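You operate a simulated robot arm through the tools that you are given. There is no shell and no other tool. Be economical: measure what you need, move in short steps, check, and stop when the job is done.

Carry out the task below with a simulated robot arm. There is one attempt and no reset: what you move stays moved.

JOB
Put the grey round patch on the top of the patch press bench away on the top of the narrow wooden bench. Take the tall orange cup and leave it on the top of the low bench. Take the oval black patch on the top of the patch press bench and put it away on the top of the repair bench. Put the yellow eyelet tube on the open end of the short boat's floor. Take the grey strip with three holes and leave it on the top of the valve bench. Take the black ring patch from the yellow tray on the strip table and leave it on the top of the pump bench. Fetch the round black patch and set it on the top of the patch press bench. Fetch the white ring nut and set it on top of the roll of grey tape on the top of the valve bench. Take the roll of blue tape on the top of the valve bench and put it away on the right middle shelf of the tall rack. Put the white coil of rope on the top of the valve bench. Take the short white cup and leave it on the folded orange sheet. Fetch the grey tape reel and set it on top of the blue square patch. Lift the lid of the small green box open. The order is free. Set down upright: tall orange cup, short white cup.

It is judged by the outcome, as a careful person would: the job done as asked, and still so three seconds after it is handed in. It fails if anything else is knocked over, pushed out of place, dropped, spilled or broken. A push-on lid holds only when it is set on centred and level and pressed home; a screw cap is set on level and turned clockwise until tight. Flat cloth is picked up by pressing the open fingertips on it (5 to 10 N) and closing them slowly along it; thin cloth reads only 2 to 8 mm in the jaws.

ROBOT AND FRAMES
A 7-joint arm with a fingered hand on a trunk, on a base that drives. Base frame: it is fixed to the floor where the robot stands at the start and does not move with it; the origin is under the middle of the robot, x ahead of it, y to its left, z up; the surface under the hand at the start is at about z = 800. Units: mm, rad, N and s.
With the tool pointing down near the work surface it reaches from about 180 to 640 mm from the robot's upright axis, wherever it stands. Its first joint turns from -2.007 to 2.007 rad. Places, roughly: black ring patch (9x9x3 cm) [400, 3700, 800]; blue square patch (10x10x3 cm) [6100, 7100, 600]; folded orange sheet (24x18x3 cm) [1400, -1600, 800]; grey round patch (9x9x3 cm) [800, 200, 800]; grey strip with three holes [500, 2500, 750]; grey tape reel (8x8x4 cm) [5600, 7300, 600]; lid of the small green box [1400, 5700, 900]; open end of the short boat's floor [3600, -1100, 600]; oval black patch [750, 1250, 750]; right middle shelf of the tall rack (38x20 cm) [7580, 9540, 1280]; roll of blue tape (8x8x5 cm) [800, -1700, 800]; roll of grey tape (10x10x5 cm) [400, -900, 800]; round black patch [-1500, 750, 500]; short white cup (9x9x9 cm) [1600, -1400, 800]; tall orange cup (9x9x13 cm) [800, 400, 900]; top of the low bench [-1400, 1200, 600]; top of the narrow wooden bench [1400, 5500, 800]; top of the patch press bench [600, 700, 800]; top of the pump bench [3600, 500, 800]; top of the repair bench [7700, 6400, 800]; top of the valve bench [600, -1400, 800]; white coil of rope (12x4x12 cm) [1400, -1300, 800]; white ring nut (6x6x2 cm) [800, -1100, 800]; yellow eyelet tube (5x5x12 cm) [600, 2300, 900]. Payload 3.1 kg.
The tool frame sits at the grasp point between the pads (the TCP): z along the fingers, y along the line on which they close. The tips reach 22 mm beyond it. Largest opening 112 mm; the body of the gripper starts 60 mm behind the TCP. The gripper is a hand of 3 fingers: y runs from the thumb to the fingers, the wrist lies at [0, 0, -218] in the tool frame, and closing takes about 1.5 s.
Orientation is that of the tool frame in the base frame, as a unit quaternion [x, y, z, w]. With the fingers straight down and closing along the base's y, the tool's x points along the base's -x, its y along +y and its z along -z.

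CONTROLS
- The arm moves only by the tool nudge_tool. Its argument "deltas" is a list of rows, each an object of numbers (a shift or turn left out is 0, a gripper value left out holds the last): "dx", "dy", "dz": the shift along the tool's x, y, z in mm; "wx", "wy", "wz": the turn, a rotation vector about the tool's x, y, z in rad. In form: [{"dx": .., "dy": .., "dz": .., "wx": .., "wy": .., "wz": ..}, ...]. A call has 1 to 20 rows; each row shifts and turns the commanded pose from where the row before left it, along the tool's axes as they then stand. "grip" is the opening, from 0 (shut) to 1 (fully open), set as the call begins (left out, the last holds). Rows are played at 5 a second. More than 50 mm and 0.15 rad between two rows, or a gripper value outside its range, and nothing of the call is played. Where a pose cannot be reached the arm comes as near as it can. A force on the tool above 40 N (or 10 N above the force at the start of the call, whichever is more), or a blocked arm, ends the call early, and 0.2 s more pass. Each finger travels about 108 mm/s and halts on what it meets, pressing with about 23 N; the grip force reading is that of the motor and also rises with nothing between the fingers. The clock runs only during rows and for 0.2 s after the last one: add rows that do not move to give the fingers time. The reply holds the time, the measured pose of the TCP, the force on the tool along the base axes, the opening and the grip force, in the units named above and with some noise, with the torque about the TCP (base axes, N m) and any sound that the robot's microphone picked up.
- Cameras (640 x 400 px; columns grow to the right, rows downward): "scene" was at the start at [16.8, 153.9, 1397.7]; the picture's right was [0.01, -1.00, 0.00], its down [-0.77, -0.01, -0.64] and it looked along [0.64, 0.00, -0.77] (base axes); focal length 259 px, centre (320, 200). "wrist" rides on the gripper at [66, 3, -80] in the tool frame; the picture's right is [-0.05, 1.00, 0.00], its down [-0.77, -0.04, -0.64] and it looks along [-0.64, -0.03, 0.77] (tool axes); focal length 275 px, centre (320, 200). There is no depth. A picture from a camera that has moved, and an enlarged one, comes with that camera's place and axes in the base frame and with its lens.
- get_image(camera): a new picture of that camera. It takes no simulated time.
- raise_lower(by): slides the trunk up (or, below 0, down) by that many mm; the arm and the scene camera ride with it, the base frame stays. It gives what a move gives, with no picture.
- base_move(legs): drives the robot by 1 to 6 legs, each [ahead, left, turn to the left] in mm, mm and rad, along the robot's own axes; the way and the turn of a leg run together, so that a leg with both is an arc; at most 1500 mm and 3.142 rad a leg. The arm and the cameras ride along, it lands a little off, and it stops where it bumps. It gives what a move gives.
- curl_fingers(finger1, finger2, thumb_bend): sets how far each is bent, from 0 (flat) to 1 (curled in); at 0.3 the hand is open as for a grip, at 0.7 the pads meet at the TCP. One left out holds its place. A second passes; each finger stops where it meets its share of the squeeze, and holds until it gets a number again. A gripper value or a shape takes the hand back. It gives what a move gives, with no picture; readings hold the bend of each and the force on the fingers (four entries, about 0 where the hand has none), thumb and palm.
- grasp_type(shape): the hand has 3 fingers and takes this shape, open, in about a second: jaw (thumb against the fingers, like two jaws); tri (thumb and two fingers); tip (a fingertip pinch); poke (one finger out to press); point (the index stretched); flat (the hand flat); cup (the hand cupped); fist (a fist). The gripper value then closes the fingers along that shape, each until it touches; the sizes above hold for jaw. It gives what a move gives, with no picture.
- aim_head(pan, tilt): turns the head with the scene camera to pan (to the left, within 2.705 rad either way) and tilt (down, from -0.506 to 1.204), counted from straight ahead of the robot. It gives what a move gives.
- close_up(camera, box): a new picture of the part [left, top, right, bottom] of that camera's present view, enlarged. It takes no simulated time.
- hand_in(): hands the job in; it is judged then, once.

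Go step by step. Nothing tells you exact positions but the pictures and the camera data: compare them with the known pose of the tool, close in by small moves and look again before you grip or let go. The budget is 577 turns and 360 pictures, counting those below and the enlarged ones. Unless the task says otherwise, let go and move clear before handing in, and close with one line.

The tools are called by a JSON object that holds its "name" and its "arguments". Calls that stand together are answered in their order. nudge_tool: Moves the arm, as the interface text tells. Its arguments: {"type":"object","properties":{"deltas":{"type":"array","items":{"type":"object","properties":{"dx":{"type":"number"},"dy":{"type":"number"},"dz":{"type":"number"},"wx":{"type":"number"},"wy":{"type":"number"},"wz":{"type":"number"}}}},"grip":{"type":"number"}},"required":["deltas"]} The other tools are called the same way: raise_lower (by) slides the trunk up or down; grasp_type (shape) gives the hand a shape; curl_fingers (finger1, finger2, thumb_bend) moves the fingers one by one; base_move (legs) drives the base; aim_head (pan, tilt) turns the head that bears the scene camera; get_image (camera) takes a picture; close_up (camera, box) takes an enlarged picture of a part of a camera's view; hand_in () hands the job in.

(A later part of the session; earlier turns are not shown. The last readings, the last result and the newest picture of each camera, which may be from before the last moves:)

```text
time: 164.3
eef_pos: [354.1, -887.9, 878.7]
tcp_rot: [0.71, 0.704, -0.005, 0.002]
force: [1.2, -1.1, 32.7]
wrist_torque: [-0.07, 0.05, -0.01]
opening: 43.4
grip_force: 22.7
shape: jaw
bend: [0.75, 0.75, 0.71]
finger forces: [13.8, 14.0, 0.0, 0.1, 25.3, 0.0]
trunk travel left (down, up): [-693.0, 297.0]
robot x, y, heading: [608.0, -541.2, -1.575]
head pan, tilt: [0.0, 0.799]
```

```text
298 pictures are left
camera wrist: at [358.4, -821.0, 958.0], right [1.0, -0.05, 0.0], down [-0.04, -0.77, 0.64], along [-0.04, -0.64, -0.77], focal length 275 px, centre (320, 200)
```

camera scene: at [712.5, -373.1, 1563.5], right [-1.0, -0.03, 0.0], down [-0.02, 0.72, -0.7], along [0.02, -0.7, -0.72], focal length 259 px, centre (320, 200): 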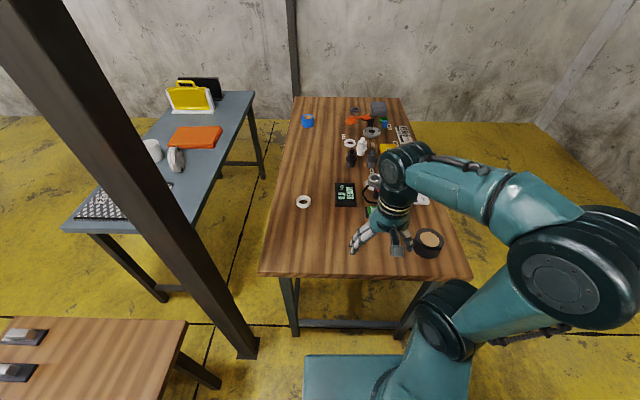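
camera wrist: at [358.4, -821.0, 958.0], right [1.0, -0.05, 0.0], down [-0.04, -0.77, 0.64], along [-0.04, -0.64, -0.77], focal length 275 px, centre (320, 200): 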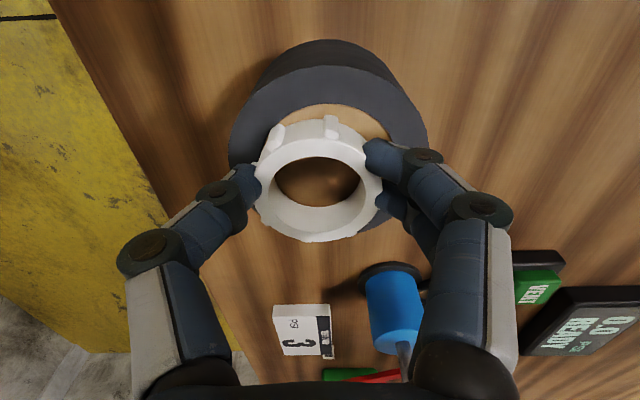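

Nut sits on the roll. Release.

{"name": "nudge_tool", "arguments": {"deltas": [{"dz": -2}, {}]}}

{"name": "nudge_tool", "arguments": {"deltas": [{}, {}, {}], "grip": 0.8}}

{"name": "nudge_tool", "arguments": {"deltas": [{"dz": -20}, {"dz": -40}, {"dz": -40}, {"dz": -40}]}}

{"name": "get_image", "arguments": {"camera": "wrist"}}

```text
time: 164.9
eef_pos: [356.4, -887.7, 878.7]
tcp_rot: [0.709, 0.705, -0.002, 0.0]
force: [0.3, 0.9, 21.2]
wrist_torque: [-0.01, 0.05, 0.0]
opening: 43.2
grip_force: 23.1
shape: jaw
bend: [0.75, 0.75, 0.71]
finger forces: [13.5, 13.6, 0.1, 0.1, 25.1, 0.1]
trunk travel left (down, up): [-693.0, 297.0]
robot x, y, heading: [608.5, -538.0, -1.573]
head pan, tilt: [0.0, 0.799]
```

```text
time: 165.7
eef_pos: [354.3, -888.7, 878.4]
tcp_rot: [0.71, 0.704, -0.001, 0.0]
force: [-0.2, 0.7, 0.4]
wrist_torque: [-0.07, -0.02, 0.02]
opening: 89.5
grip_force: 0.0
shape: jaw
bend: [0.59, 0.59, 0.55]
finger forces: [0.1, 0.0, 0.0, 0.0, 0.0, 0.0]
trunk travel left (down, up): [-693.0, 297.0]
robot x, y, heading: [606.1, -538.7, -1.579]
head pan, tilt: [0.0, 0.799]
```

```text
time: 166.7
eef_pos: [355.2, -891.1, 1019.6]
tcp_rot: [0.71, 0.705, -0.002, 0.0]
force: [-0.6, -0.1, 0.1]
wrist_torque: [-0.03, 0.01, 0.0]
opening: 89.5
grip_force: 0.0
shape: jaw
bend: [0.59, 0.59, 0.55]
finger forces: [0.0, 0.0, 0.1, 0.1, 0.0, 0.0]
trunk travel left (down, up): [-693.0, 297.0]
robot x, y, heading: [606.7, -538.9, -1.579]
head pan, tilt: [0.0, 0.799]
```

```text
297 pictures are left
camera wrist: at [357.7, -823.5, 1100.1], right [1.0, -0.05, 0.0], down [-0.04, -0.77, 0.64], along [-0.03, -0.64, -0.77], focal length 275 px, centre (320, 200)
```

wrist: 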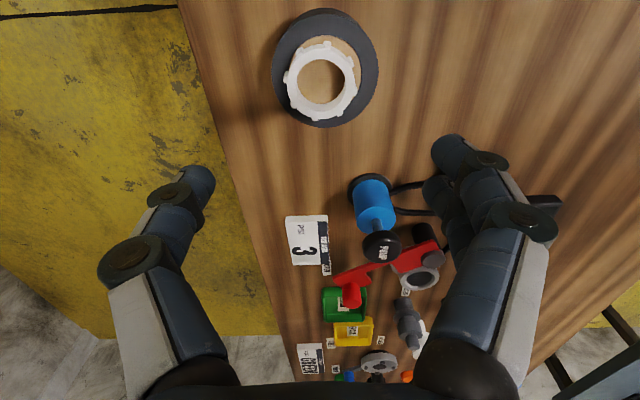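

The nut is placed. The white cup and rope are on the sheet bench, reachable only from its east side, so I'll check the passage south of the benches.

{"name": "nudge_tool", "arguments": {"deltas": [{"dy": 45}, {"dy": 45}, {"dy": 45}, {"dy": 45}, {"dy": 45}, {"dz": -40}, {"dz": -40}], "grip": 1}}

{"name": "base_move", "arguments": {"legs": [[0, -700, 0]]}}

{"name": "aim_head", "arguments": {"pan": 0.35, "tilt": 0.45}}

{"name": "get_image", "arguments": {"camera": "scene"}}

```text
time: 168.3
eef_pos: [578.2, -893.6, 1098.6]
tcp_rot: [0.709, 0.705, 0.0, 0.0]
force: [-0.4, -0.4, 0.0]
wrist_torque: [-0.01, 0.01, -0.01]
opening: 112.1
grip_force: 0.1
shape: jaw
bend: [0.3, 0.3, 0.3]
finger forces: [0.0, 0.0, 0.0, 0.0, 0.1, 0.0]
trunk travel left (down, up): [-693.0, 297.0]
robot x, y, heading: [607.7, -538.5, -1.577]
head pan, tilt: [0.0, 0.799]
```

```text
time: 172.2
eef_pos: [-128.3, -886.9, 1097.7]
tcp_rot: [0.711, 0.703, -0.001, 0.001]
force: [0.2, -0.1, -0.1]
wrist_torque: [0.06, -0.02, 0.0]
opening: 112.0
grip_force: 0.1
shape: jaw
bend: [0.3, 0.3, 0.3]
finger forces: [0.0, 0.0, 0.0, 0.0, 0.1, 0.0]
trunk travel left (down, up): [-693.0, 297.0]
robot x, y, heading: [-98.5, -534.7, -1.579]
head pan, tilt: [0.0, 0.799]
```

```text
time: 173.0
eef_pos: [-129.2, -887.6, 1098.2]
tcp_rot: [0.711, 0.703, -0.001, 0.001]
force: [-0.1, -2.0, 0.0]
wrist_torque: [-0.01, 0.0, 0.0]
opening: 111.8
grip_force: 0.0
shape: jaw
bend: [0.3, 0.3, 0.3]
finger forces: [0.0, 0.1, 0.0, 0.1, 0.1, 0.0]
trunk travel left (down, up): [-693.0, 297.0]
robot x, y, heading: [-100.4, -529.3, -1.578]
head pan, tilt: [0.351, 0.45]
```

```text
296 pictures are left
camera scene: at [86.1, -561.0, 1593.8], right [-0.94, -0.34, 0.0], down [-0.15, 0.41, -0.9], along [0.3, -0.85, -0.44], focal length 259 px, centre (320, 200)
```

scene: 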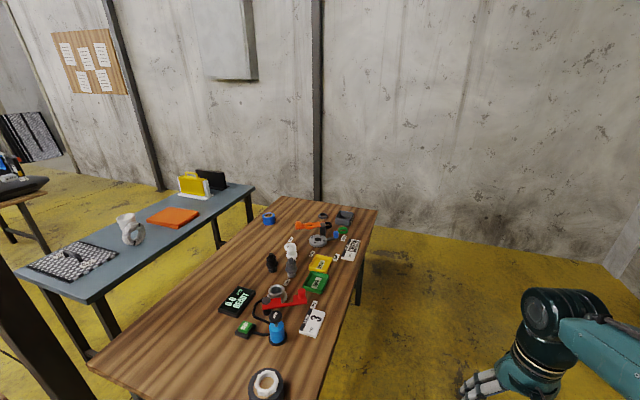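

The wall is around y≈-3300, so there is a clear aisle south of both benches. Driving round to the sheet bench's east side.

{"name": "base_move", "arguments": {"legs": [[1060, 0, 0], [1060, 0, 0], [0, 1050, 0], [0, 1050, 0]]}}

{"name": "aim_head", "arguments": {"pan": 2.4, "tilt": 0.5}}

{"name": "get_image", "arguments": {"camera": "scene"}}

```text
time: 193.6
eef_pos: [1922.1, -3063.2, 1099.0]
tcp_rot: [0.717, 0.697, -0.001, 0.0]
force: [0.0, -0.6, -0.3]
wrist_torque: [-0.01, 0.0, 0.04]
opening: 112.1
grip_force: 0.1
shape: jaw
bend: [0.3, 0.3, 0.3]
finger forces: [0.0, 0.0, 0.0, 0.0, 0.1, 0.0]
trunk travel left (down, up): [-693.0, 297.0]
robot x, y, heading: [1959.1, -2707.1, -1.598]
head pan, tilt: [0.351, 0.45]
```

```text
time: 195.5
eef_pos: [1921.3, -3063.4, 1099.0]
tcp_rot: [0.717, 0.697, -0.002, 0.001]
force: [-0.2, -0.1, -0.6]
wrist_torque: [0.01, 0.02, 0.0]
opening: 112.1
grip_force: 0.0
shape: jaw
bend: [0.3, 0.3, 0.3]
finger forces: [0.1, 0.0, 0.0, 0.1, 0.0, 0.1]
trunk travel left (down, up): [-693.0, 297.0]
robot x, y, heading: [1962.0, -2711.0, -1.601]
head pan, tilt: [2.4, 0.499]
```

```text
295 pictures are left
camera scene: at [2176.5, -2588.3, 1589.4], right [0.72, -0.7, 0.0], down [-0.33, -0.34, -0.88], along [0.61, 0.63, -0.48], focal length 259 px, centre (320, 200)
```

scene: 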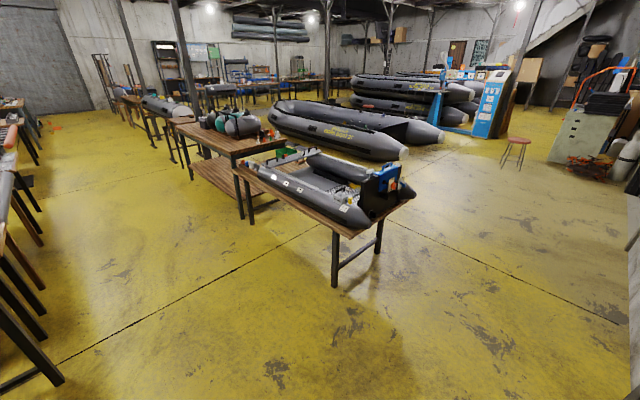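

{"name": "base_move", "arguments": {"legs": [[0, 100, 0.03], [-1260, 0, 0], [0, 0, -1.571]]}}

{"name": "aim_head", "arguments": {"pan": 0.0, "tilt": 0.8}}

{"name": "get_image", "arguments": {"camera": "scene"}}

{"name": "get_image", "arguments": {"camera": "wrist"}}

```text
time: 206.4
eef_pos: [1686.5, -1451.8, 1098.2]
tcp_rot: [1.0, 0.016, -0.001, -0.001]
force: [0.1, -0.1, -0.1]
wrist_torque: [0.02, 0.01, 0.04]
opening: 111.7
grip_force: 0.0
shape: jaw
bend: [0.3, 0.3, 0.3]
finger forces: [0.0, 0.0, 0.0, 0.0, 0.0, 0.0]
trunk travel left (down, up): [-693.0, 297.0]
robot x, y, heading: [2037.8, -1468.1, -3.106]
head pan, tilt: [2.4, 0.499]
```

```text
time: 208.6
eef_pos: [1686.1, -1451.7, 1098.0]
tcp_rot: [1.0, 0.017, 0.0, -0.001]
force: [-0.2, -0.6, 1.1]
wrist_torque: [0.0, 0.0, 0.02]
opening: 111.8
grip_force: 0.0
shape: jaw
bend: [0.3, 0.3, 0.3]
finger forces: [0.0, 0.1, 0.1, 0.0, 0.0, 0.0]
trunk travel left (down, up): [-693.0, 297.0]
robot x, y, heading: [2041.5, -1469.1, -3.11]
head pan, tilt: [0.0, 0.799]
```

```text
294 pictures are left
camera scene: at [2024.8, -1620.7, 1563.5], right [-0.03, 1.0, 0.0], down [0.72, 0.02, -0.7], along [-0.7, -0.02, -0.72], focal length 259 px, centre (320, 200)
```

scene: 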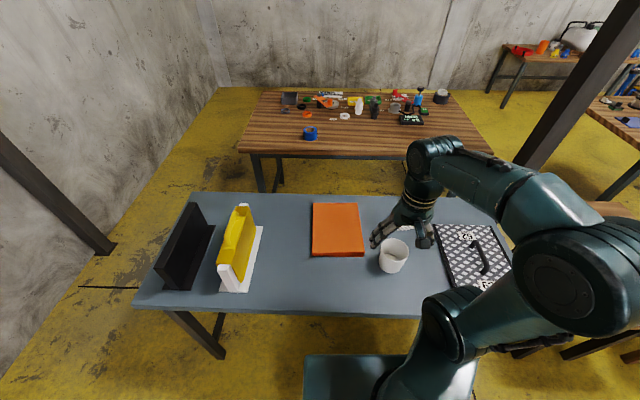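

```text
293 pictures are left
camera wrist: at [1751.3, -1452.6, 1179.1], right [-0.01, -1.0, 0.0], down [-0.77, 0.01, 0.64], along [-0.64, 0.01, -0.77], focal length 275 px, centre (320, 200)
```

wrist: 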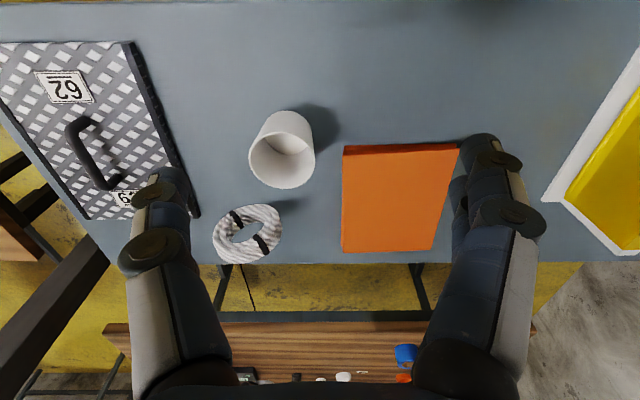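

The cup is near (1570, -1402), and the orange sheet is centred near (1450, -1570). I'll go closer and square up.

{"name": "base_move", "arguments": {"legs": [[0, 0, -0.032], [90, 0, 0]]}}

{"name": "nudge_tool", "arguments": {"deltas": [{"dy": -20}, {"dy": -20}, {"dz": 40}, {"dz": 40}, {"dz": 30}]}}

{"name": "get_image", "arguments": {"camera": "wrist"}}

```text
time: 210.0
eef_pos: [1595.3, -1439.2, 1099.4]
tcp_rot: [1.0, -0.001, 0.0, -0.002]
force: [-0.4, -0.7, 0.9]
wrist_torque: [-0.01, -0.03, -0.02]
opening: 112.0
grip_force: 0.0
shape: jaw
bend: [0.3, 0.3, 0.3]
finger forces: [0.0, 0.0, 0.1, 0.0, 0.0, 0.1]
trunk travel left (down, up): [-693.0, 297.0]
robot x, y, heading: [1948.4, -1464.7, -3.144]
head pan, tilt: [0.0, 0.799]
```

```text
time: 211.2
eef_pos: [1595.0, -1401.7, 987.9]
tcp_rot: [1.0, -0.001, 0.001, 0.0]
force: [0.6, -0.5, 0.4]
wrist_torque: [-0.02, 0.0, 0.02]
opening: 111.9
grip_force: 0.0
shape: jaw
bend: [0.3, 0.3, 0.3]
finger forces: [0.1, 0.0, 0.0, 0.1, 0.1, 0.0]
trunk travel left (down, up): [-693.0, 297.0]
robot x, y, heading: [1952.2, -1469.9, -3.139]
head pan, tilt: [0.0, 0.799]
```

```text
292 pictures are left
camera wrist: at [1661.6, -1404.3, 1068.6], right [-0.05, -1.0, 0.0], down [-0.77, 0.04, 0.64], along [-0.64, 0.03, -0.77], focal length 275 px, centre (320, 200)
```

wrist: 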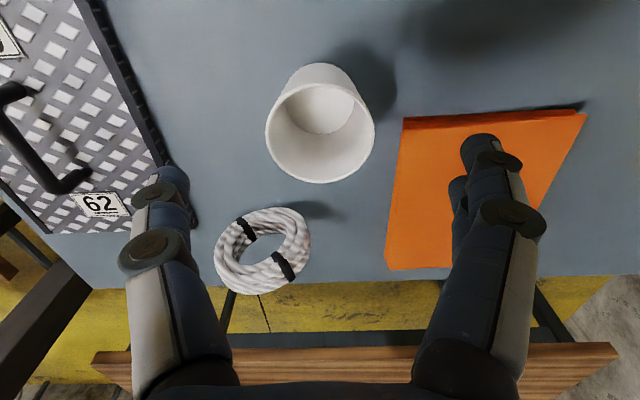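

{"name": "nudge_tool", "arguments": {"deltas": [{"dx": -24}, {"dz": 40}, {"dz": 35}]}}

{"name": "get_image", "arguments": {"camera": "wrist"}}

```text
time: 212.0
eef_pos: [1571.7, -1402.0, 914.8]
tcp_rot: [1.0, -0.001, 0.0, -0.001]
force: [-0.2, -0.3, -0.2]
wrist_torque: [-0.01, -0.01, -0.02]
opening: 111.9
grip_force: 0.1
shape: jaw
bend: [0.3, 0.3, 0.3]
finger forces: [0.0, 0.0, 0.1, 0.1, 0.1, 0.0]
trunk travel left (down, up): [-693.0, 297.0]
robot x, y, heading: [1950.0, -1467.9, -3.143]
head pan, tilt: [0.0, 0.799]
```

```text
291 pictures are left
camera wrist: at [1637.2, -1404.6, 995.5], right [-0.05, -1.0, 0.0], down [-0.77, 0.04, 0.64], along [-0.64, 0.03, -0.77], focal length 275 px, centre (320, 200)
```

wrist: 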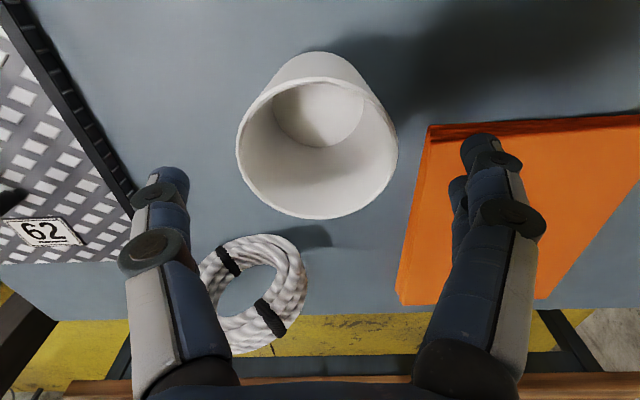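

Rim z≈862 and the bench is z≈775. Descending to grip.

{"name": "nudge_tool", "arguments": {"deltas": [{"dx": -5, "dz": 30}, {"dz": 30}, {"dz": 24}]}}

{"name": "nudge_tool", "arguments": {"deltas": [{}, {}, {}, {}, {}, {}, {}], "grip": 0.3}}

{"name": "get_image", "arguments": {"camera": "wrist"}}

```text
time: 212.8
eef_pos: [1567.6, -1401.9, 831.8]
tcp_rot: [1.0, -0.002, -0.005, 0.0]
force: [-5.9, 1.0, 29.6]
wrist_torque: [-0.16, -0.07, 0.01]
opening: 111.1
grip_force: 0.0
shape: jaw
bend: [0.3, 0.3, 0.3]
finger forces: [2.6, 11.6, 0.0, 0.0, 13.6, 0.1]
trunk travel left (down, up): [-693.0, 297.0]
robot x, y, heading: [1953.5, -1469.6, -3.143]
head pan, tilt: [0.0, 0.799]
```

```text
time: 213.7
eef_pos: [1568.4, -1403.4, 831.6]
tcp_rot: [1.0, -0.001, -0.004, -0.001]
force: [0.5, -1.7, 30.0]
wrist_torque: [-0.44, -0.09, -0.02]
opening: 69.0
grip_force: 23.4
shape: jaw
bend: [0.71, 0.72, 0.69]
finger forces: [15.7, 26.5, 0.0, 0.0, 31.5, 0.1]
trunk travel left (down, up): [-693.0, 297.0]
robot x, y, heading: [1950.5, -1467.1, -3.14]
head pan, tilt: [0.0, 0.799]
stopped in row 4: the force on the tool passed its limit at 42 N (the readings are from after the stop); the commanded pose is now the measured one
```

```text
290 pictures are left
camera wrist: at [1634.2, -1405.1, 911.3], right [-0.05, -1.0, 0.0], down [-0.77, 0.04, 0.64], along [-0.64, 0.03, -0.77], focal length 275 px, centre (320, 200)
```

wrist: 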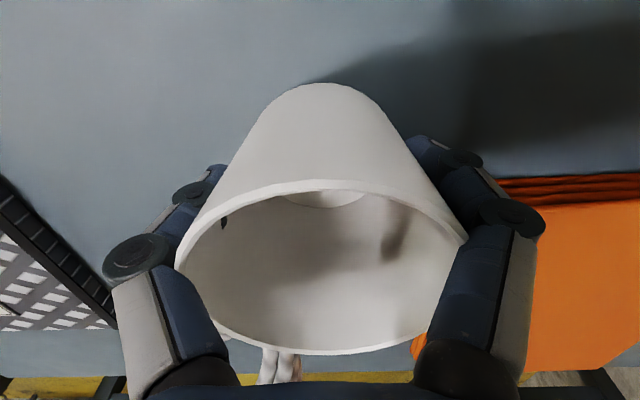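

{"name": "nudge_tool", "arguments": {"deltas": [{"dz": -3}, {"dz": -10}, {"dz": -30}, {"dz": -40}, {"dz": -30}]}}

{"name": "nudge_tool", "arguments": {"deltas": [{"dx": -30, "dy": 40}, {"dx": -30, "dy": 40}, {"dx": -30, "dy": 40}, {"dx": -22, "dy": 40}, {}]}}

{"name": "get_image", "arguments": {"camera": "wrist"}}

{"name": "get_image", "arguments": {"camera": "scene"}}

```text
time: 214.9
eef_pos: [1563.6, -1402.1, 943.7]
tcp_rot: [1.0, 0.0, -0.002, 0.0]
force: [0.3, -0.1, -0.3]
wrist_torque: [0.0, 0.0, 0.01]
opening: 68.5
grip_force: 22.6
shape: jaw
bend: [0.71, 0.72, 0.69]
finger forces: [12.1, 20.5, 0.0, 0.1, 29.5, 0.0]
trunk travel left (down, up): [-693.0, 297.0]
robot x, y, heading: [1950.1, -1461.9, -3.143]
head pan, tilt: [0.0, 0.799]
```

```text
time: 216.1
eef_pos: [1451.0, -1563.9, 946.0]
tcp_rot: [1.0, -0.002, -0.002, 0.0]
force: [0.2, -0.1, -0.6]
wrist_torque: [-0.03, 0.0, 0.01]
opening: 68.5
grip_force: 22.9
shape: jaw
bend: [0.71, 0.72, 0.69]
finger forces: [11.6, 20.3, 0.0, 0.0, 29.1, 0.1]
trunk travel left (down, up): [-693.0, 297.0]
robot x, y, heading: [1952.3, -1467.3, -3.138]
head pan, tilt: [0.0, 0.799]
```

```text
289 pictures are left
camera wrist: at [1517.6, -1567.1, 1026.6], right [-0.05, -1.0, 0.0], down [-0.77, 0.04, 0.64], along [-0.64, 0.03, -0.77], focal length 275 px, centre (320, 200)
```

wrist: 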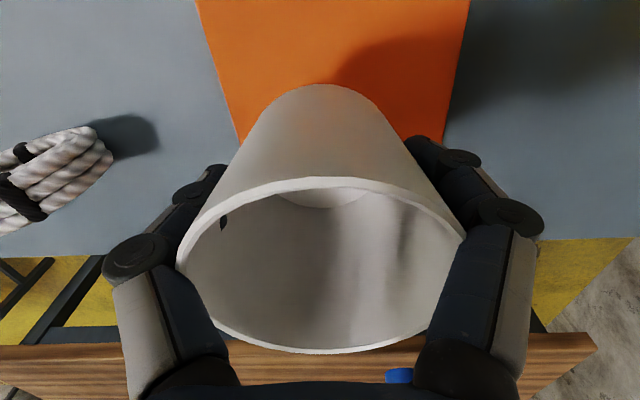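

```text
288 pictures are left
camera scene: at [1930.0, -1619.2, 1563.6], right [0.0, 1.0, 0.0], down [0.72, 0.0, -0.7], along [-0.7, 0.0, -0.72], focal length 259 px, centre (320, 200)
```

scene: 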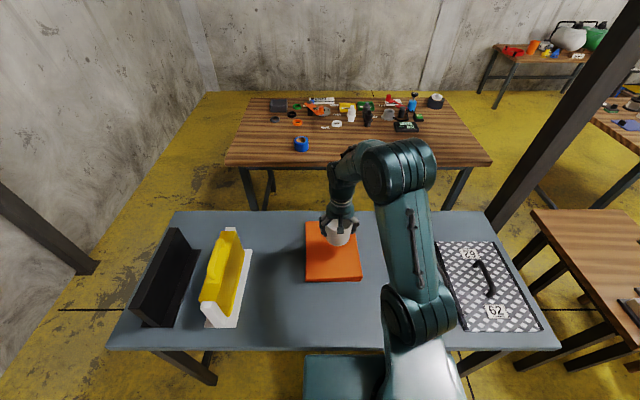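

Over the sheet. A slight centring shift, then lower until contact.

{"name": "nudge_tool", "arguments": {"deltas": [{"dx": -15, "dy": 12}, {"dz": 35}, {"dz": 30}, {"dz": 8}, {"dz": 4}, {"dz": 4}, {"dz": 4}, {"dz": 4}, {"dz": 4}, {"dz": 4}]}}

{"name": "get_image", "arguments": {"camera": "wrist"}}

```text
time: 218.0
eef_pos: [1436.6, -1572.4, 858.3]
tcp_rot: [1.0, -0.001, -0.01, 0.003]
force: [4.2, 1.0, 28.3]
wrist_torque: [-0.14, -0.18, 0.01]
opening: 67.8
grip_force: 23.1
shape: jaw
bend: [0.72, 0.73, 0.71]
finger forces: [14.2, 23.4, 0.0, 0.0, 33.4, 0.0]
trunk travel left (down, up): [-693.0, 297.0]
robot x, y, heading: [1946.6, -1470.0, -3.141]
head pan, tilt: [0.0, 0.799]
stopped in row 9: the force on the tool passed its limit at 45 N (the readings are from after the stop); the commanded pose is now the measured one
```

```text
287 pictures are left
camera wrist: at [1505.2, -1576.1, 938.2], right [-0.05, -1.0, 0.01], down [-0.76, 0.04, 0.65], along [-0.65, 0.03, -0.76], focal length 275 px, centre (320, 200)
```

wrist: 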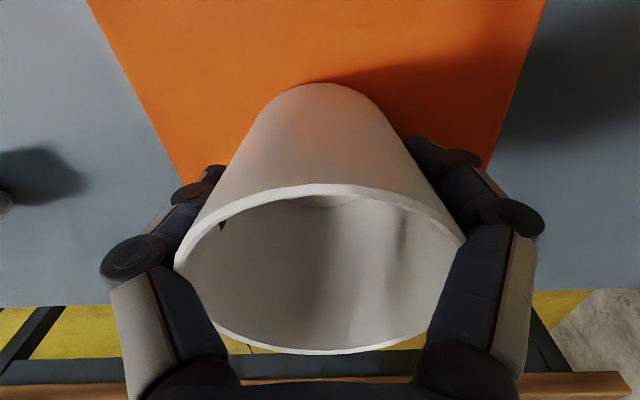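

{"name": "nudge_tool", "arguments": {"deltas": [{"dz": -4}, {}]}}

{"name": "nudge_tool", "arguments": {"deltas": [{}, {}, {}, {}], "grip": 1}}

{"name": "nudge_tool", "arguments": {"deltas": [{"dz": -20}, {"dz": -40}, {"dz": -40}, {"dz": -40}]}}

{"name": "get_image", "arguments": {"camera": "wrist"}}

```text
time: 218.6
eef_pos: [1437.3, -1574.5, 860.6]
tcp_rot: [1.0, -0.002, -0.007, 0.003]
force: [1.5, 0.4, 3.0]
wrist_torque: [-0.09, -0.11, 0.06]
opening: 67.7
grip_force: 23.3
shape: jaw
bend: [0.72, 0.72, 0.71]
finger forces: [12.5, 19.9, 0.0, 0.0, 29.7, 0.1]
trunk travel left (down, up): [-693.0, 297.0]
robot x, y, heading: [1950.8, -1469.7, -3.139]
head pan, tilt: [0.0, 0.799]
```

```text
time: 219.6
eef_pos: [1436.3, -1573.6, 860.3]
tcp_rot: [1.0, 0.0, -0.008, 0.003]
force: [-1.2, 1.2, 8.5]
wrist_torque: [0.04, -0.01, 0.05]
opening: 111.8
grip_force: 0.0
shape: jaw
bend: [0.3, 0.3, 0.3]
finger forces: [1.1, 8.7, 0.0, 0.0, 12.8, 0.0]
trunk travel left (down, up): [-693.0, 297.0]
robot x, y, heading: [1950.6, -1466.8, -3.143]
head pan, tilt: [0.0, 0.799]
```

```text
time: 220.6
eef_pos: [1438.7, -1571.1, 1000.0]
tcp_rot: [1.0, -0.001, -0.007, 0.002]
force: [-0.1, 0.4, -0.7]
wrist_torque: [0.03, -0.01, 0.03]
opening: 111.9
grip_force: 0.1
shape: jaw
bend: [0.3, 0.3, 0.3]
finger forces: [0.1, 0.0, 0.0, 0.1, 0.0, 0.0]
trunk travel left (down, up): [-693.0, 297.0]
robot x, y, heading: [1952.0, -1467.5, -3.14]
head pan, tilt: [0.0, 0.799]
```

```text
286 pictures are left
camera wrist: at [1505.2, -1575.0, 1080.1], right [-0.05, -1.0, 0.0], down [-0.76, 0.04, 0.65], along [-0.65, 0.03, -0.76], focal length 275 px, centre (320, 200)
```

wrist: 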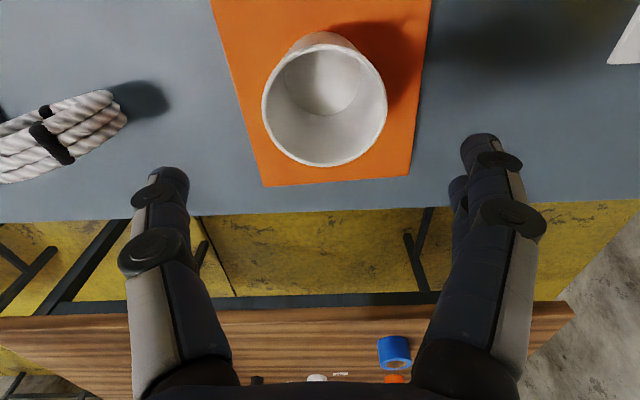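

White cup done. Now I'll look at the rope coil.

{"name": "nudge_tool", "arguments": {"deltas": [{"dx": 45, "dy": -40, "dz": -10}, {"dx": 40, "dy": -40}, {"dy": -45}, {"dy": -45}, {"dy": -30}]}}

{"name": "get_image", "arguments": {"camera": "wrist"}}

{"name": "close_up", "arguments": {"camera": "scene", "box": [280, 180, 520, 340]}}

```text
refused: row 1 steps farther than a row can; nothing moved
```

```text
285 pictures are left
camera wrist: at [1505.2, -1575.0, 1080.1], right [-0.05, -1.0, 0.0], down [-0.76, 0.04, 0.65], along [-0.65, 0.03, -0.76], focal length 275 px, centre (320, 200)
```

wrist: 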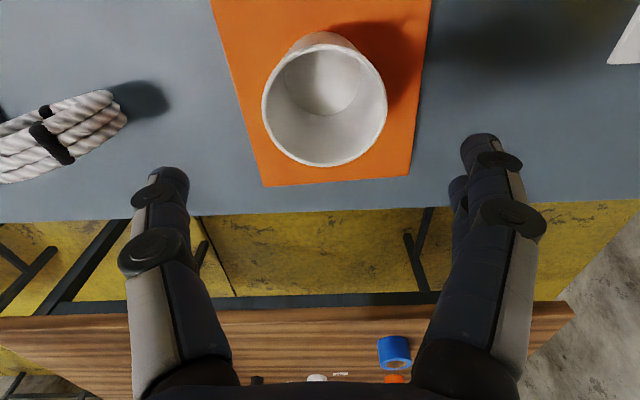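

```text
2.50 times, centred on (400, 260) of scene
camera zoom: at [1930.6, -1620.1, 1563.5], right [0.0, 1.0, 0.0], down [0.72, 0.0, -0.7], along [-0.7, 0.0, -0.72], focal length 647 px, centre (120, 50)
```

zoom: 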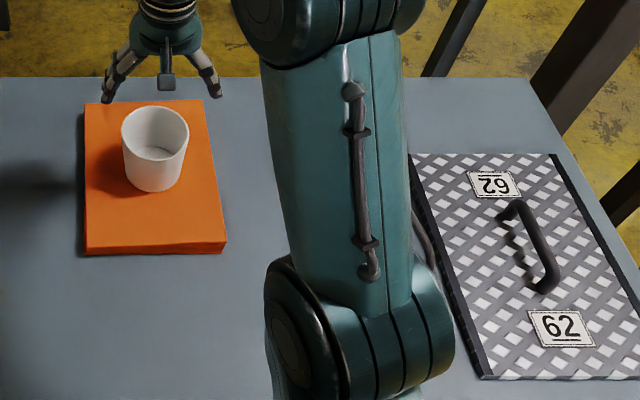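

Row length must stay under 50 mm in total; smaller steps.

{"name": "nudge_tool", "arguments": {"deltas": [{"dx": 30, "dy": -38}, {"dx": 30, "dy": -38}, {"dx": 25, "dy": -40}, {"dy": -45}, {"dy": -40}]}}

{"name": "get_image", "arguments": {"camera": "wrist"}}

```text
time: 221.8
eef_pos: [1522.3, -1372.2, 996.5]
tcp_rot: [1.0, -0.001, -0.006, 0.003]
force: [0.6, 0.3, -0.5]
wrist_torque: [0.0, -0.01, 0.01]
opening: 112.0
grip_force: 0.1
shape: jaw
bend: [0.3, 0.3, 0.3]
finger forces: [0.1, 0.0, 0.0, 0.0, 0.1, 0.0]
trunk travel left (down, up): [-693.0, 297.0]
robot x, y, heading: [1952.9, -1470.1, -3.143]
head pan, tilt: [0.0, 0.799]
```

```text
283 pictures are left
camera wrist: at [1589.5, -1374.6, 1076.2], right [-0.05, -1.0, 0.01], down [-0.76, 0.04, 0.65], along [-0.65, 0.03, -0.76], focal length 275 px, centre (320, 200)
```

wrist: 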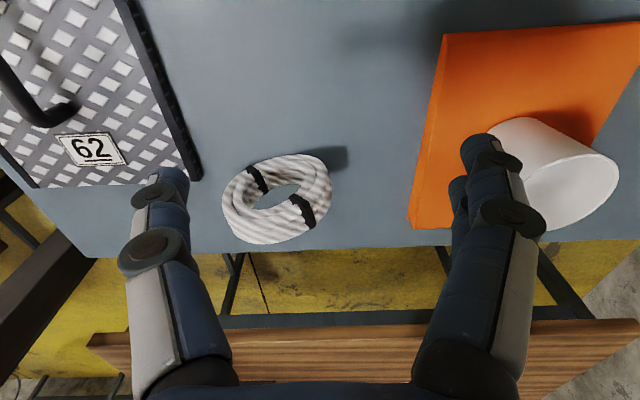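

The coil is standing on edge with its plane facing ±x, centred at about (1393, -1315, 845). I need the fingers closing along x, so I'll move above it and turn the hand 90°.

{"name": "nudge_tool", "arguments": {"deltas": [{"dx": -40, "dy": -18, "wy": 0.006, "wx": 0.012}, {"dx": -40, "dy": -18}, {"dx": -40, "dy": -18}, {"wz": 0.14}, {"wz": 0.14}, {"wz": 0.14}, {"wz": 0.14}, {"wz": 0.14}, {"wz": 0.14}, {"wz": 0.14}, {"wz": 0.14}, {"wz": 0.14}, {"wz": 0.14}, {"wz": 0.14}, {"wz": 0.03}]}}

{"name": "get_image", "arguments": {"camera": "wrist"}}

{"name": "get_image", "arguments": {"camera": "scene"}}

```text
time: 225.0
eef_pos: [1402.8, -1319.6, 998.5]
tcp_rot: [-0.706, 0.708, 0.006, 0.0]
force: [0.2, -0.2, -0.4]
wrist_torque: [0.02, 0.01, 0.0]
opening: 112.0
grip_force: 0.1
shape: jaw
bend: [0.3, 0.3, 0.3]
finger forces: [0.0, 0.0, 0.0, 0.0, 0.0, 0.0]
trunk travel left (down, up): [-693.0, 297.0]
robot x, y, heading: [1952.9, -1467.1, -3.144]
head pan, tilt: [0.0, 0.799]
```

```text
282 pictures are left
camera wrist: at [1399.7, -1385.0, 1078.7], right [-1.0, 0.05, 0.01], down [0.04, 0.77, 0.64], along [0.03, 0.64, -0.77], focal length 275 px, centre (320, 200)
```

wrist: 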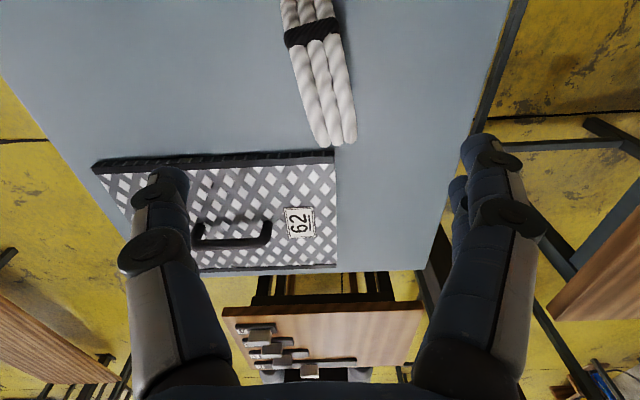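

```text
281 pictures are left
camera scene: at [1929.7, -1620.1, 1563.5], right [0.0, 1.0, 0.0], down [0.72, 0.0, -0.7], along [-0.7, 0.0, -0.72], focal length 259 px, centre (320, 200)
```

scene: 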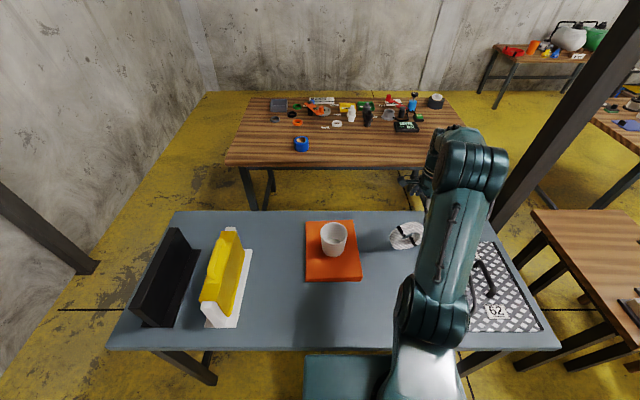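

{"name": "nudge_tool", "arguments": {"deltas": [{"wz": -0.1, "dx": 15, "dy": 2}, {"dz": 35}]}}

{"name": "get_image", "arguments": {"camera": "wrist"}}

{"name": "close_up", "arguments": {"camera": "scene", "box": [340, 160, 460, 280]}}

```text
time: 225.6
eef_pos: [1400.4, -1332.0, 964.3]
tcp_rot: [0.742, -0.671, -0.005, -0.001]
force: [-0.1, 0.1, -0.3]
wrist_torque: [0.0, -0.01, 0.02]
opening: 111.9
grip_force: 0.1
shape: jaw
bend: [0.3, 0.3, 0.3]
finger forces: [0.1, 0.0, 0.1, 0.0, 0.1, 0.0]
trunk travel left (down, up): [-693.0, 297.0]
robot x, y, heading: [1949.8, -1466.4, -3.138]
head pan, tilt: [0.0, 0.799]
```

```text
280 pictures are left
camera wrist: at [1403.6, -1397.8, 1044.5], right [-1.0, -0.05, 0.01], down [-0.04, 0.77, 0.64], along [-0.04, 0.64, -0.77], focal length 275 px, centre (320, 200)
```

wrist: 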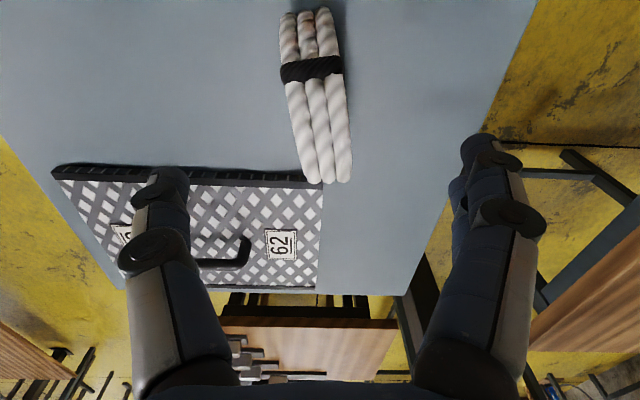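

```text
3.33 times, centred on (400, 220) of scene
camera zoom: at [1928.4, -1619.3, 1563.6], right [0.0, 1.0, 0.0], down [0.72, 0.0, -0.7], along [-0.7, 0.0, -0.72], focal length 862 px, centre (53, 133)
```

zoom: 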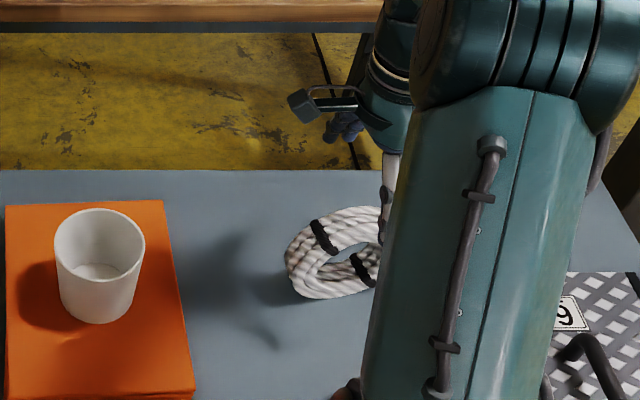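

Ring centre resolves to (1400, -1321), top z≈897. Align and descend onto its top.

{"name": "nudge_tool", "arguments": {"deltas": [{"wz": -0.05, "dx": -11}, {"dz": 40}, {"dz": 30}]}}

{"name": "get_image", "arguments": {"camera": "wrist"}}

```text
time: 226.4
eef_pos: [1398.1, -1322.2, 893.5]
tcp_rot: [0.758, -0.652, -0.005, -0.001]
force: [0.0, -0.3, -0.1]
wrist_torque: [0.02, -0.03, 0.02]
opening: 111.8
grip_force: 0.1
shape: jaw
bend: [0.3, 0.3, 0.3]
finger forces: [0.1, 0.0, 0.0, 0.1, 0.0, 0.1]
trunk travel left (down, up): [-693.0, 297.0]
robot x, y, heading: [1949.3, -1467.0, -3.142]
head pan, tilt: [0.0, 0.799]
```

```text
278 pictures are left
camera wrist: at [1404.9, -1388.6, 973.4], right [-0.99, -0.1, 0.01], down [-0.07, 0.76, 0.64], along [-0.07, 0.64, -0.77], focal length 275 px, centre (320, 200)
```

wrist: 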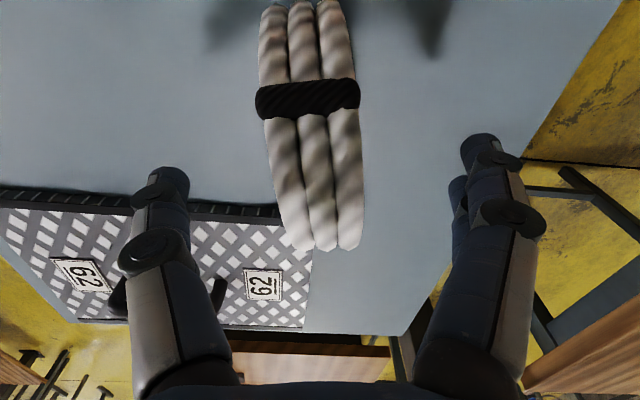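

{"name": "nudge_tool", "arguments": {"deltas": [{"dy": -4, "dz": 12}, {"dz": 10}]}}

{"name": "nudge_tool", "arguments": {"deltas": [{}, {}, {}, {}, {}, {}, {}], "grip": 0}}

{"name": "nudge_tool", "arguments": {"deltas": [{"dz": -10}, {"dz": -20}, {"dz": -30}, {"dz": -30}, {}]}}

{"name": "get_image", "arguments": {"camera": "wrist"}}

```text
time: 227.0
eef_pos: [1403.2, -1319.6, 873.5]
tcp_rot: [0.758, -0.653, -0.005, -0.001]
force: [-0.1, 0.0, 0.5]
wrist_torque: [-0.01, -0.01, -0.02]
opening: 111.9
grip_force: 0.1
shape: jaw
bend: [0.3, 0.3, 0.3]
finger forces: [0.0, 0.1, 0.0, 0.0, 0.0, 0.0]
trunk travel left (down, up): [-693.0, 297.0]
robot x, y, heading: [1948.4, -1466.1, -3.137]
head pan, tilt: [0.0, 0.799]
```

```text
time: 228.6
eef_pos: [1403.2, -1319.9, 873.5]
tcp_rot: [0.758, -0.652, -0.005, 0.0]
force: [0.8, 1.2, -2.1]
wrist_torque: [-0.01, -0.01, -0.01]
opening: 11.8
grip_force: 22.9
shape: jaw
bend: [0.73, 0.74, 0.77]
finger forces: [10.7, 10.7, 0.0, 0.0, 21.1, 0.0]
trunk travel left (down, up): [-693.0, 297.0]
robot x, y, heading: [1953.7, -1468.3, -3.142]
head pan, tilt: [0.0, 0.799]
```

```text
time: 229.8
eef_pos: [1402.3, -1320.0, 963.1]
tcp_rot: [0.757, -0.653, -0.005, -0.001]
force: [0.1, 0.2, -2.5]
wrist_torque: [-0.01, 0.01, 0.01]
opening: 11.6
grip_force: 22.8
shape: jaw
bend: [0.74, 0.74, 0.77]
finger forces: [10.5, 10.5, 0.0, 0.1, 21.7, 0.1]
trunk travel left (down, up): [-693.0, 297.0]
robot x, y, heading: [1952.2, -1464.7, -3.143]
head pan, tilt: [0.0, 0.799]
```

```text
277 pictures are left
camera wrist: at [1409.2, -1388.0, 1044.3], right [-0.99, -0.1, 0.01], down [-0.07, 0.76, 0.64], along [-0.07, 0.64, -0.77], focal length 275 px, centre (320, 200)
```

wrist: 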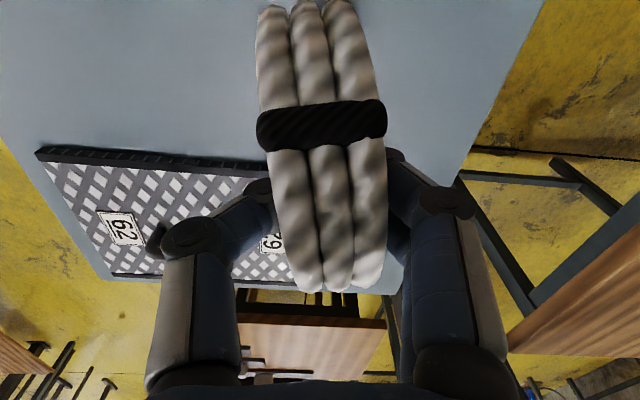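

Held. Raise and retract.

{"name": "nudge_tool", "arguments": {"deltas": [{"dz": -45}, {"dz": -45}, {"dz": -40}, {"dx": 32, "dy": -36}, {"dx": 32, "dy": -36}, {"dx": 32, "dy": -36}, {"dx": 32, "dy": -36}, {"dx": 30, "dy": -35}]}}

```text
time: 231.6
eef_pos: [1601.7, -1468.2, 1093.2]
tcp_rot: [0.776, -0.63, -0.008, -0.003]
force: [3.6, 6.6, -3.0]
wrist_torque: [-0.38, 0.23, -0.01]
opening: 11.8
grip_force: 23.2
shape: jaw
bend: [0.74, 0.74, 0.77]
finger forces: [11.4, 9.9, 0.1, 0.0, 22.0, 0.0]
trunk travel left (down, up): [-693.0, 297.0]
robot x, y, heading: [1950.9, -1469.1, 3.143]
head pan, tilt: [0.0, 0.799]
```

{"name": "get_image", "arguments": {"camera": "wrist"}}

{"name": "get_image", "arguments": {"camera": "scene"}}

```text
276 pictures are left
camera wrist: at [1613.4, -1534.7, 1171.6], right [-0.99, -0.16, 0.01], down [-0.12, 0.75, 0.65], along [-0.11, 0.64, -0.76], focal length 275 px, centre (320, 200)
```

wrist: 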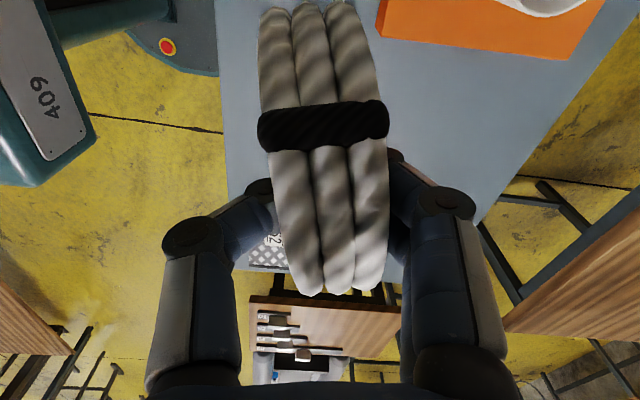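

```text
275 pictures are left
camera scene: at [1931.0, -1631.6, 1562.2], right [0.0, 1.0, 0.01], down [0.72, 0.01, -0.7], along [-0.7, 0.0, -0.72], focal length 259 px, centre (320, 200)
```

scene: 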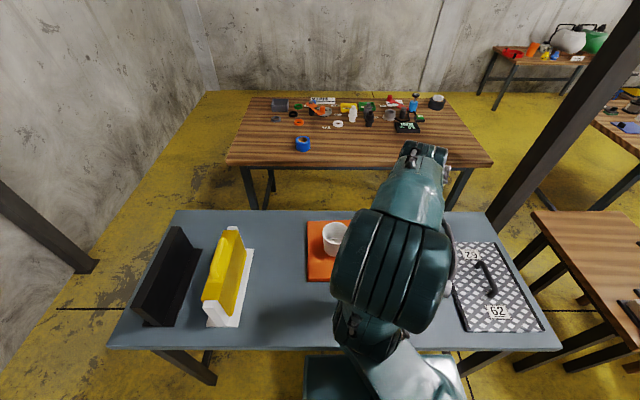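

The elbow seems to be pressing on the head mast. I'll ease the arm back out a little.

{"name": "nudge_tool", "arguments": {"deltas": [{"dx": -32, "dy": 36}, {"dx": -32, "dy": 30}, {"dx": -20}, {}]}}

{"name": "get_image", "arguments": {"camera": "scene"}}

```text
time: 232.6
eef_pos: [1529.8, -1378.9, 1090.9]
tcp_rot: [0.758, -0.653, -0.005, 0.0]
force: [0.0, -0.6, -2.6]
wrist_torque: [0.0, -0.03, -0.01]
opening: 11.8
grip_force: 23.1
shape: jaw
bend: [0.74, 0.74, 0.77]
finger forces: [10.6, 10.5, 0.0, 0.0, 21.7, 0.0]
trunk travel left (down, up): [-693.0, 297.0]
robot x, y, heading: [1949.7, -1466.3, -3.142]
head pan, tilt: [0.0, 0.799]
```

```text
274 pictures are left
camera scene: at [1929.6, -1620.9, 1563.4], right [0.0, 1.0, 0.0], down [0.72, 0.0, -0.7], along [-0.7, 0.0, -0.72], focal length 259 px, centre (320, 200)
```

scene: 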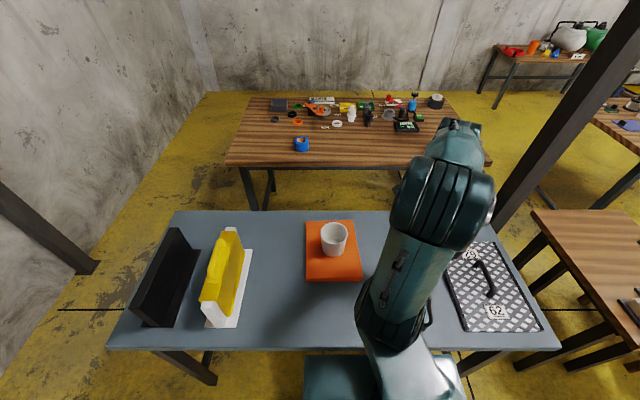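

Clear now. Driving round to the south end of the valve bench, facing +y.

{"name": "base_move", "arguments": {"legs": [[-100, 0, 0], [0, 0, -1.571], [-1190, 0, 0], [0, 1000, 0], [0, 500, 0]]}}

{"name": "aim_head", "arguments": {"pan": 0.0, "tilt": 0.7}}

{"name": "get_image", "arguments": {"camera": "scene"}}

```text
time: 250.6
eef_pos: [668.4, -2168.2, 1092.4]
tcp_rot: [-0.038, 0.999, 0.004, 0.004]
force: [0.0, 0.4, -2.3]
wrist_torque: [0.02, -0.01, -0.01]
opening: 11.6
grip_force: 22.8
shape: jaw
bend: [0.74, 0.74, 0.77]
finger forces: [10.4, 10.2, 0.0, 0.0, 21.1, 0.0]
trunk travel left (down, up): [-693.0, 297.0]
robot x, y, heading: [550.2, -2583.4, 1.502]
head pan, tilt: [0.0, 0.799]
```

```text
time: 251.2
eef_pos: [669.9, -2169.2, 1091.5]
tcp_rot: [-0.038, 0.999, 0.003, 0.005]
force: [0.5, 0.2, -2.2]
wrist_torque: [0.01, 0.04, 0.01]
opening: 11.7
grip_force: 23.1
shape: jaw
bend: [0.74, 0.74, 0.77]
finger forces: [10.5, 10.2, 0.0, 0.0, 21.2, 0.0]
trunk travel left (down, up): [-693.0, 297.0]
robot x, y, heading: [548.6, -2582.1, 1.5]
head pan, tilt: [0.0, 0.7]
```

```text
273 pictures are left
camera scene: at [398.4, -2546.7, 1571.7], right [1.0, -0.07, 0.0], down [-0.05, -0.64, -0.76], along [0.06, 0.76, -0.64], focal length 259 px, centre (320, 200)
```

scene: 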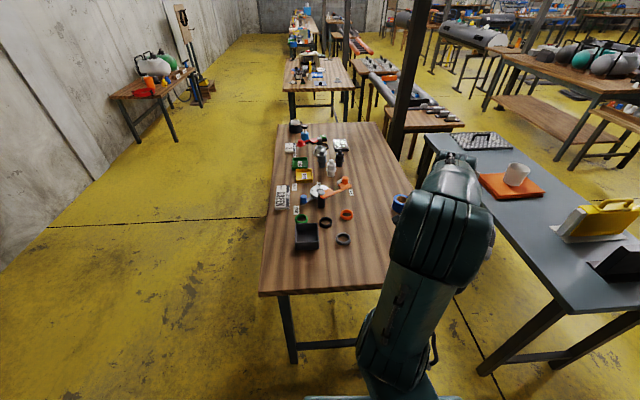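

{"name": "base_move", "arguments": {"legs": [[0, 0, 0.07], [230, -20, 0]]}}

{"name": "get_image", "arguments": {"camera": "wrist"}}

{"name": "get_image", "arguments": {"camera": "scene"}}

```text
time: 253.4
eef_pos: [661.9, -1930.4, 1090.6]
tcp_rot: [-0.072, 0.997, 0.003, 0.004]
force: [-0.8, 0.5, -2.4]
wrist_torque: [0.01, 0.01, 0.0]
opening: 11.5
grip_force: 22.6
shape: jaw
bend: [0.74, 0.74, 0.77]
finger forces: [10.5, 10.2, 0.0, 0.0, 21.0, 0.0]
trunk travel left (down, up): [-693.0, 297.0]
robot x, y, heading: [571.2, -2351.2, 1.562]
head pan, tilt: [0.0, 0.7]
```

```text
272 pictures are left
camera wrist: at [594.8, -1937.5, 1171.8], right [-0.1, 1.0, 0.01], down [0.76, 0.07, 0.64], along [0.64, 0.07, -0.77], focal length 275 px, centre (320, 200)
```

wrist: 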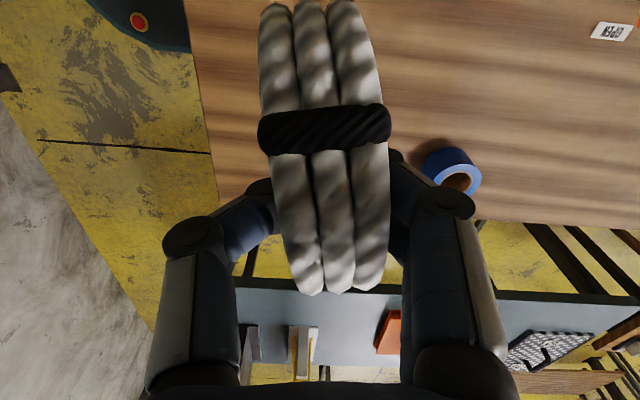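

```text
271 pictures are left
camera scene: at [417.1, -2325.5, 1571.7], right [1.0, -0.01, 0.0], down [0.0, -0.64, -0.76], along [0.0, 0.76, -0.64], focal length 259 px, centre (320, 200)
```

scene: 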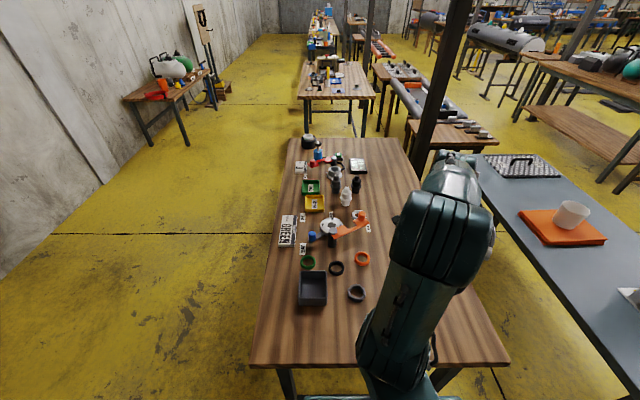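

{"name": "nudge_tool", "arguments": {"deltas": [{"dz": 45}, {"dz": 45}, {"dz": 45}, {"dz": 40}, {"dz": 5}, {"dz": 4}, {"dz": 4}, {"dz": 4}, {"dz": 4}]}}

{"name": "get_image", "arguments": {"camera": "scene"}}

```text
time: 255.4
eef_pos: [664.5, -1929.1, 895.5]
tcp_rot: [-0.07, 0.998, 0.004, 0.004]
force: [-1.0, -0.4, -2.1]
wrist_torque: [-0.02, 0.0, 0.01]
opening: 11.6
grip_force: 23.1
shape: jaw
bend: [0.74, 0.74, 0.77]
finger forces: [10.4, 10.1, 0.0, 0.0, 20.3, 0.0]
trunk travel left (down, up): [-693.0, 297.0]
robot x, y, heading: [569.4, -2351.8, 1.562]
head pan, tilt: [0.0, 0.7]
```

```text
270 pictures are left
camera scene: at [417.2, -2326.3, 1571.7], right [1.0, -0.01, 0.0], down [0.0, -0.64, -0.76], along [0.0, 0.76, -0.64], focal length 259 px, centre (320, 200)
```

scene: 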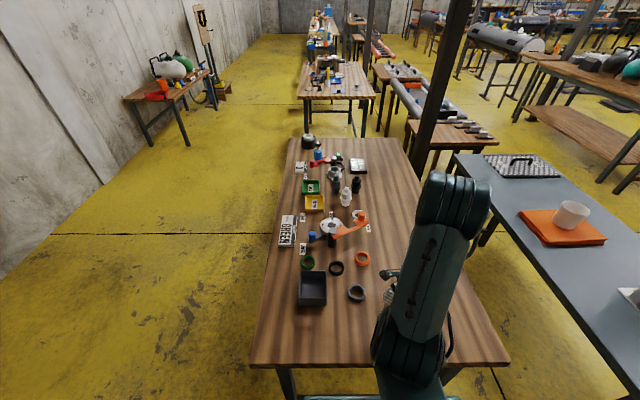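

{"name": "nudge_tool", "arguments": {"deltas": [{"dz": 3}, {"dz": 3}, {"dz": 3}, {"dz": 3}, {}]}}

```text
time: 256.6
eef_pos: [661.7, -1931.8, 882.8]
tcp_rot: [-0.071, 0.997, 0.003, 0.004]
force: [0.8, 0.3, -2.7]
wrist_torque: [0.06, -0.01, -0.01]
opening: 6.4
grip_force: 22.9
shape: jaw
bend: [0.74, 0.74, 0.75]
finger forces: [0.4, 0.5, 0.1, 0.0, 2.1, 0.0]
trunk travel left (down, up): [-693.0, 297.0]
robot x, y, heading: [572.1, -2353.5, 1.566]
head pan, tilt: [0.0, 0.7]
```

{"name": "get_image", "arguments": {"camera": "wrist"}}

```text
269 pictures are left
camera wrist: at [595.2, -1937.5, 963.1], right [-0.1, 1.0, 0.01], down [0.76, 0.07, 0.64], along [0.64, 0.07, -0.77], focal length 275 px, centre (320, 200)
```

wrist: 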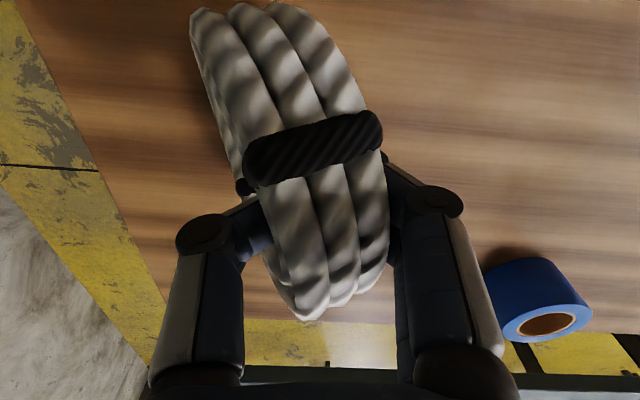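

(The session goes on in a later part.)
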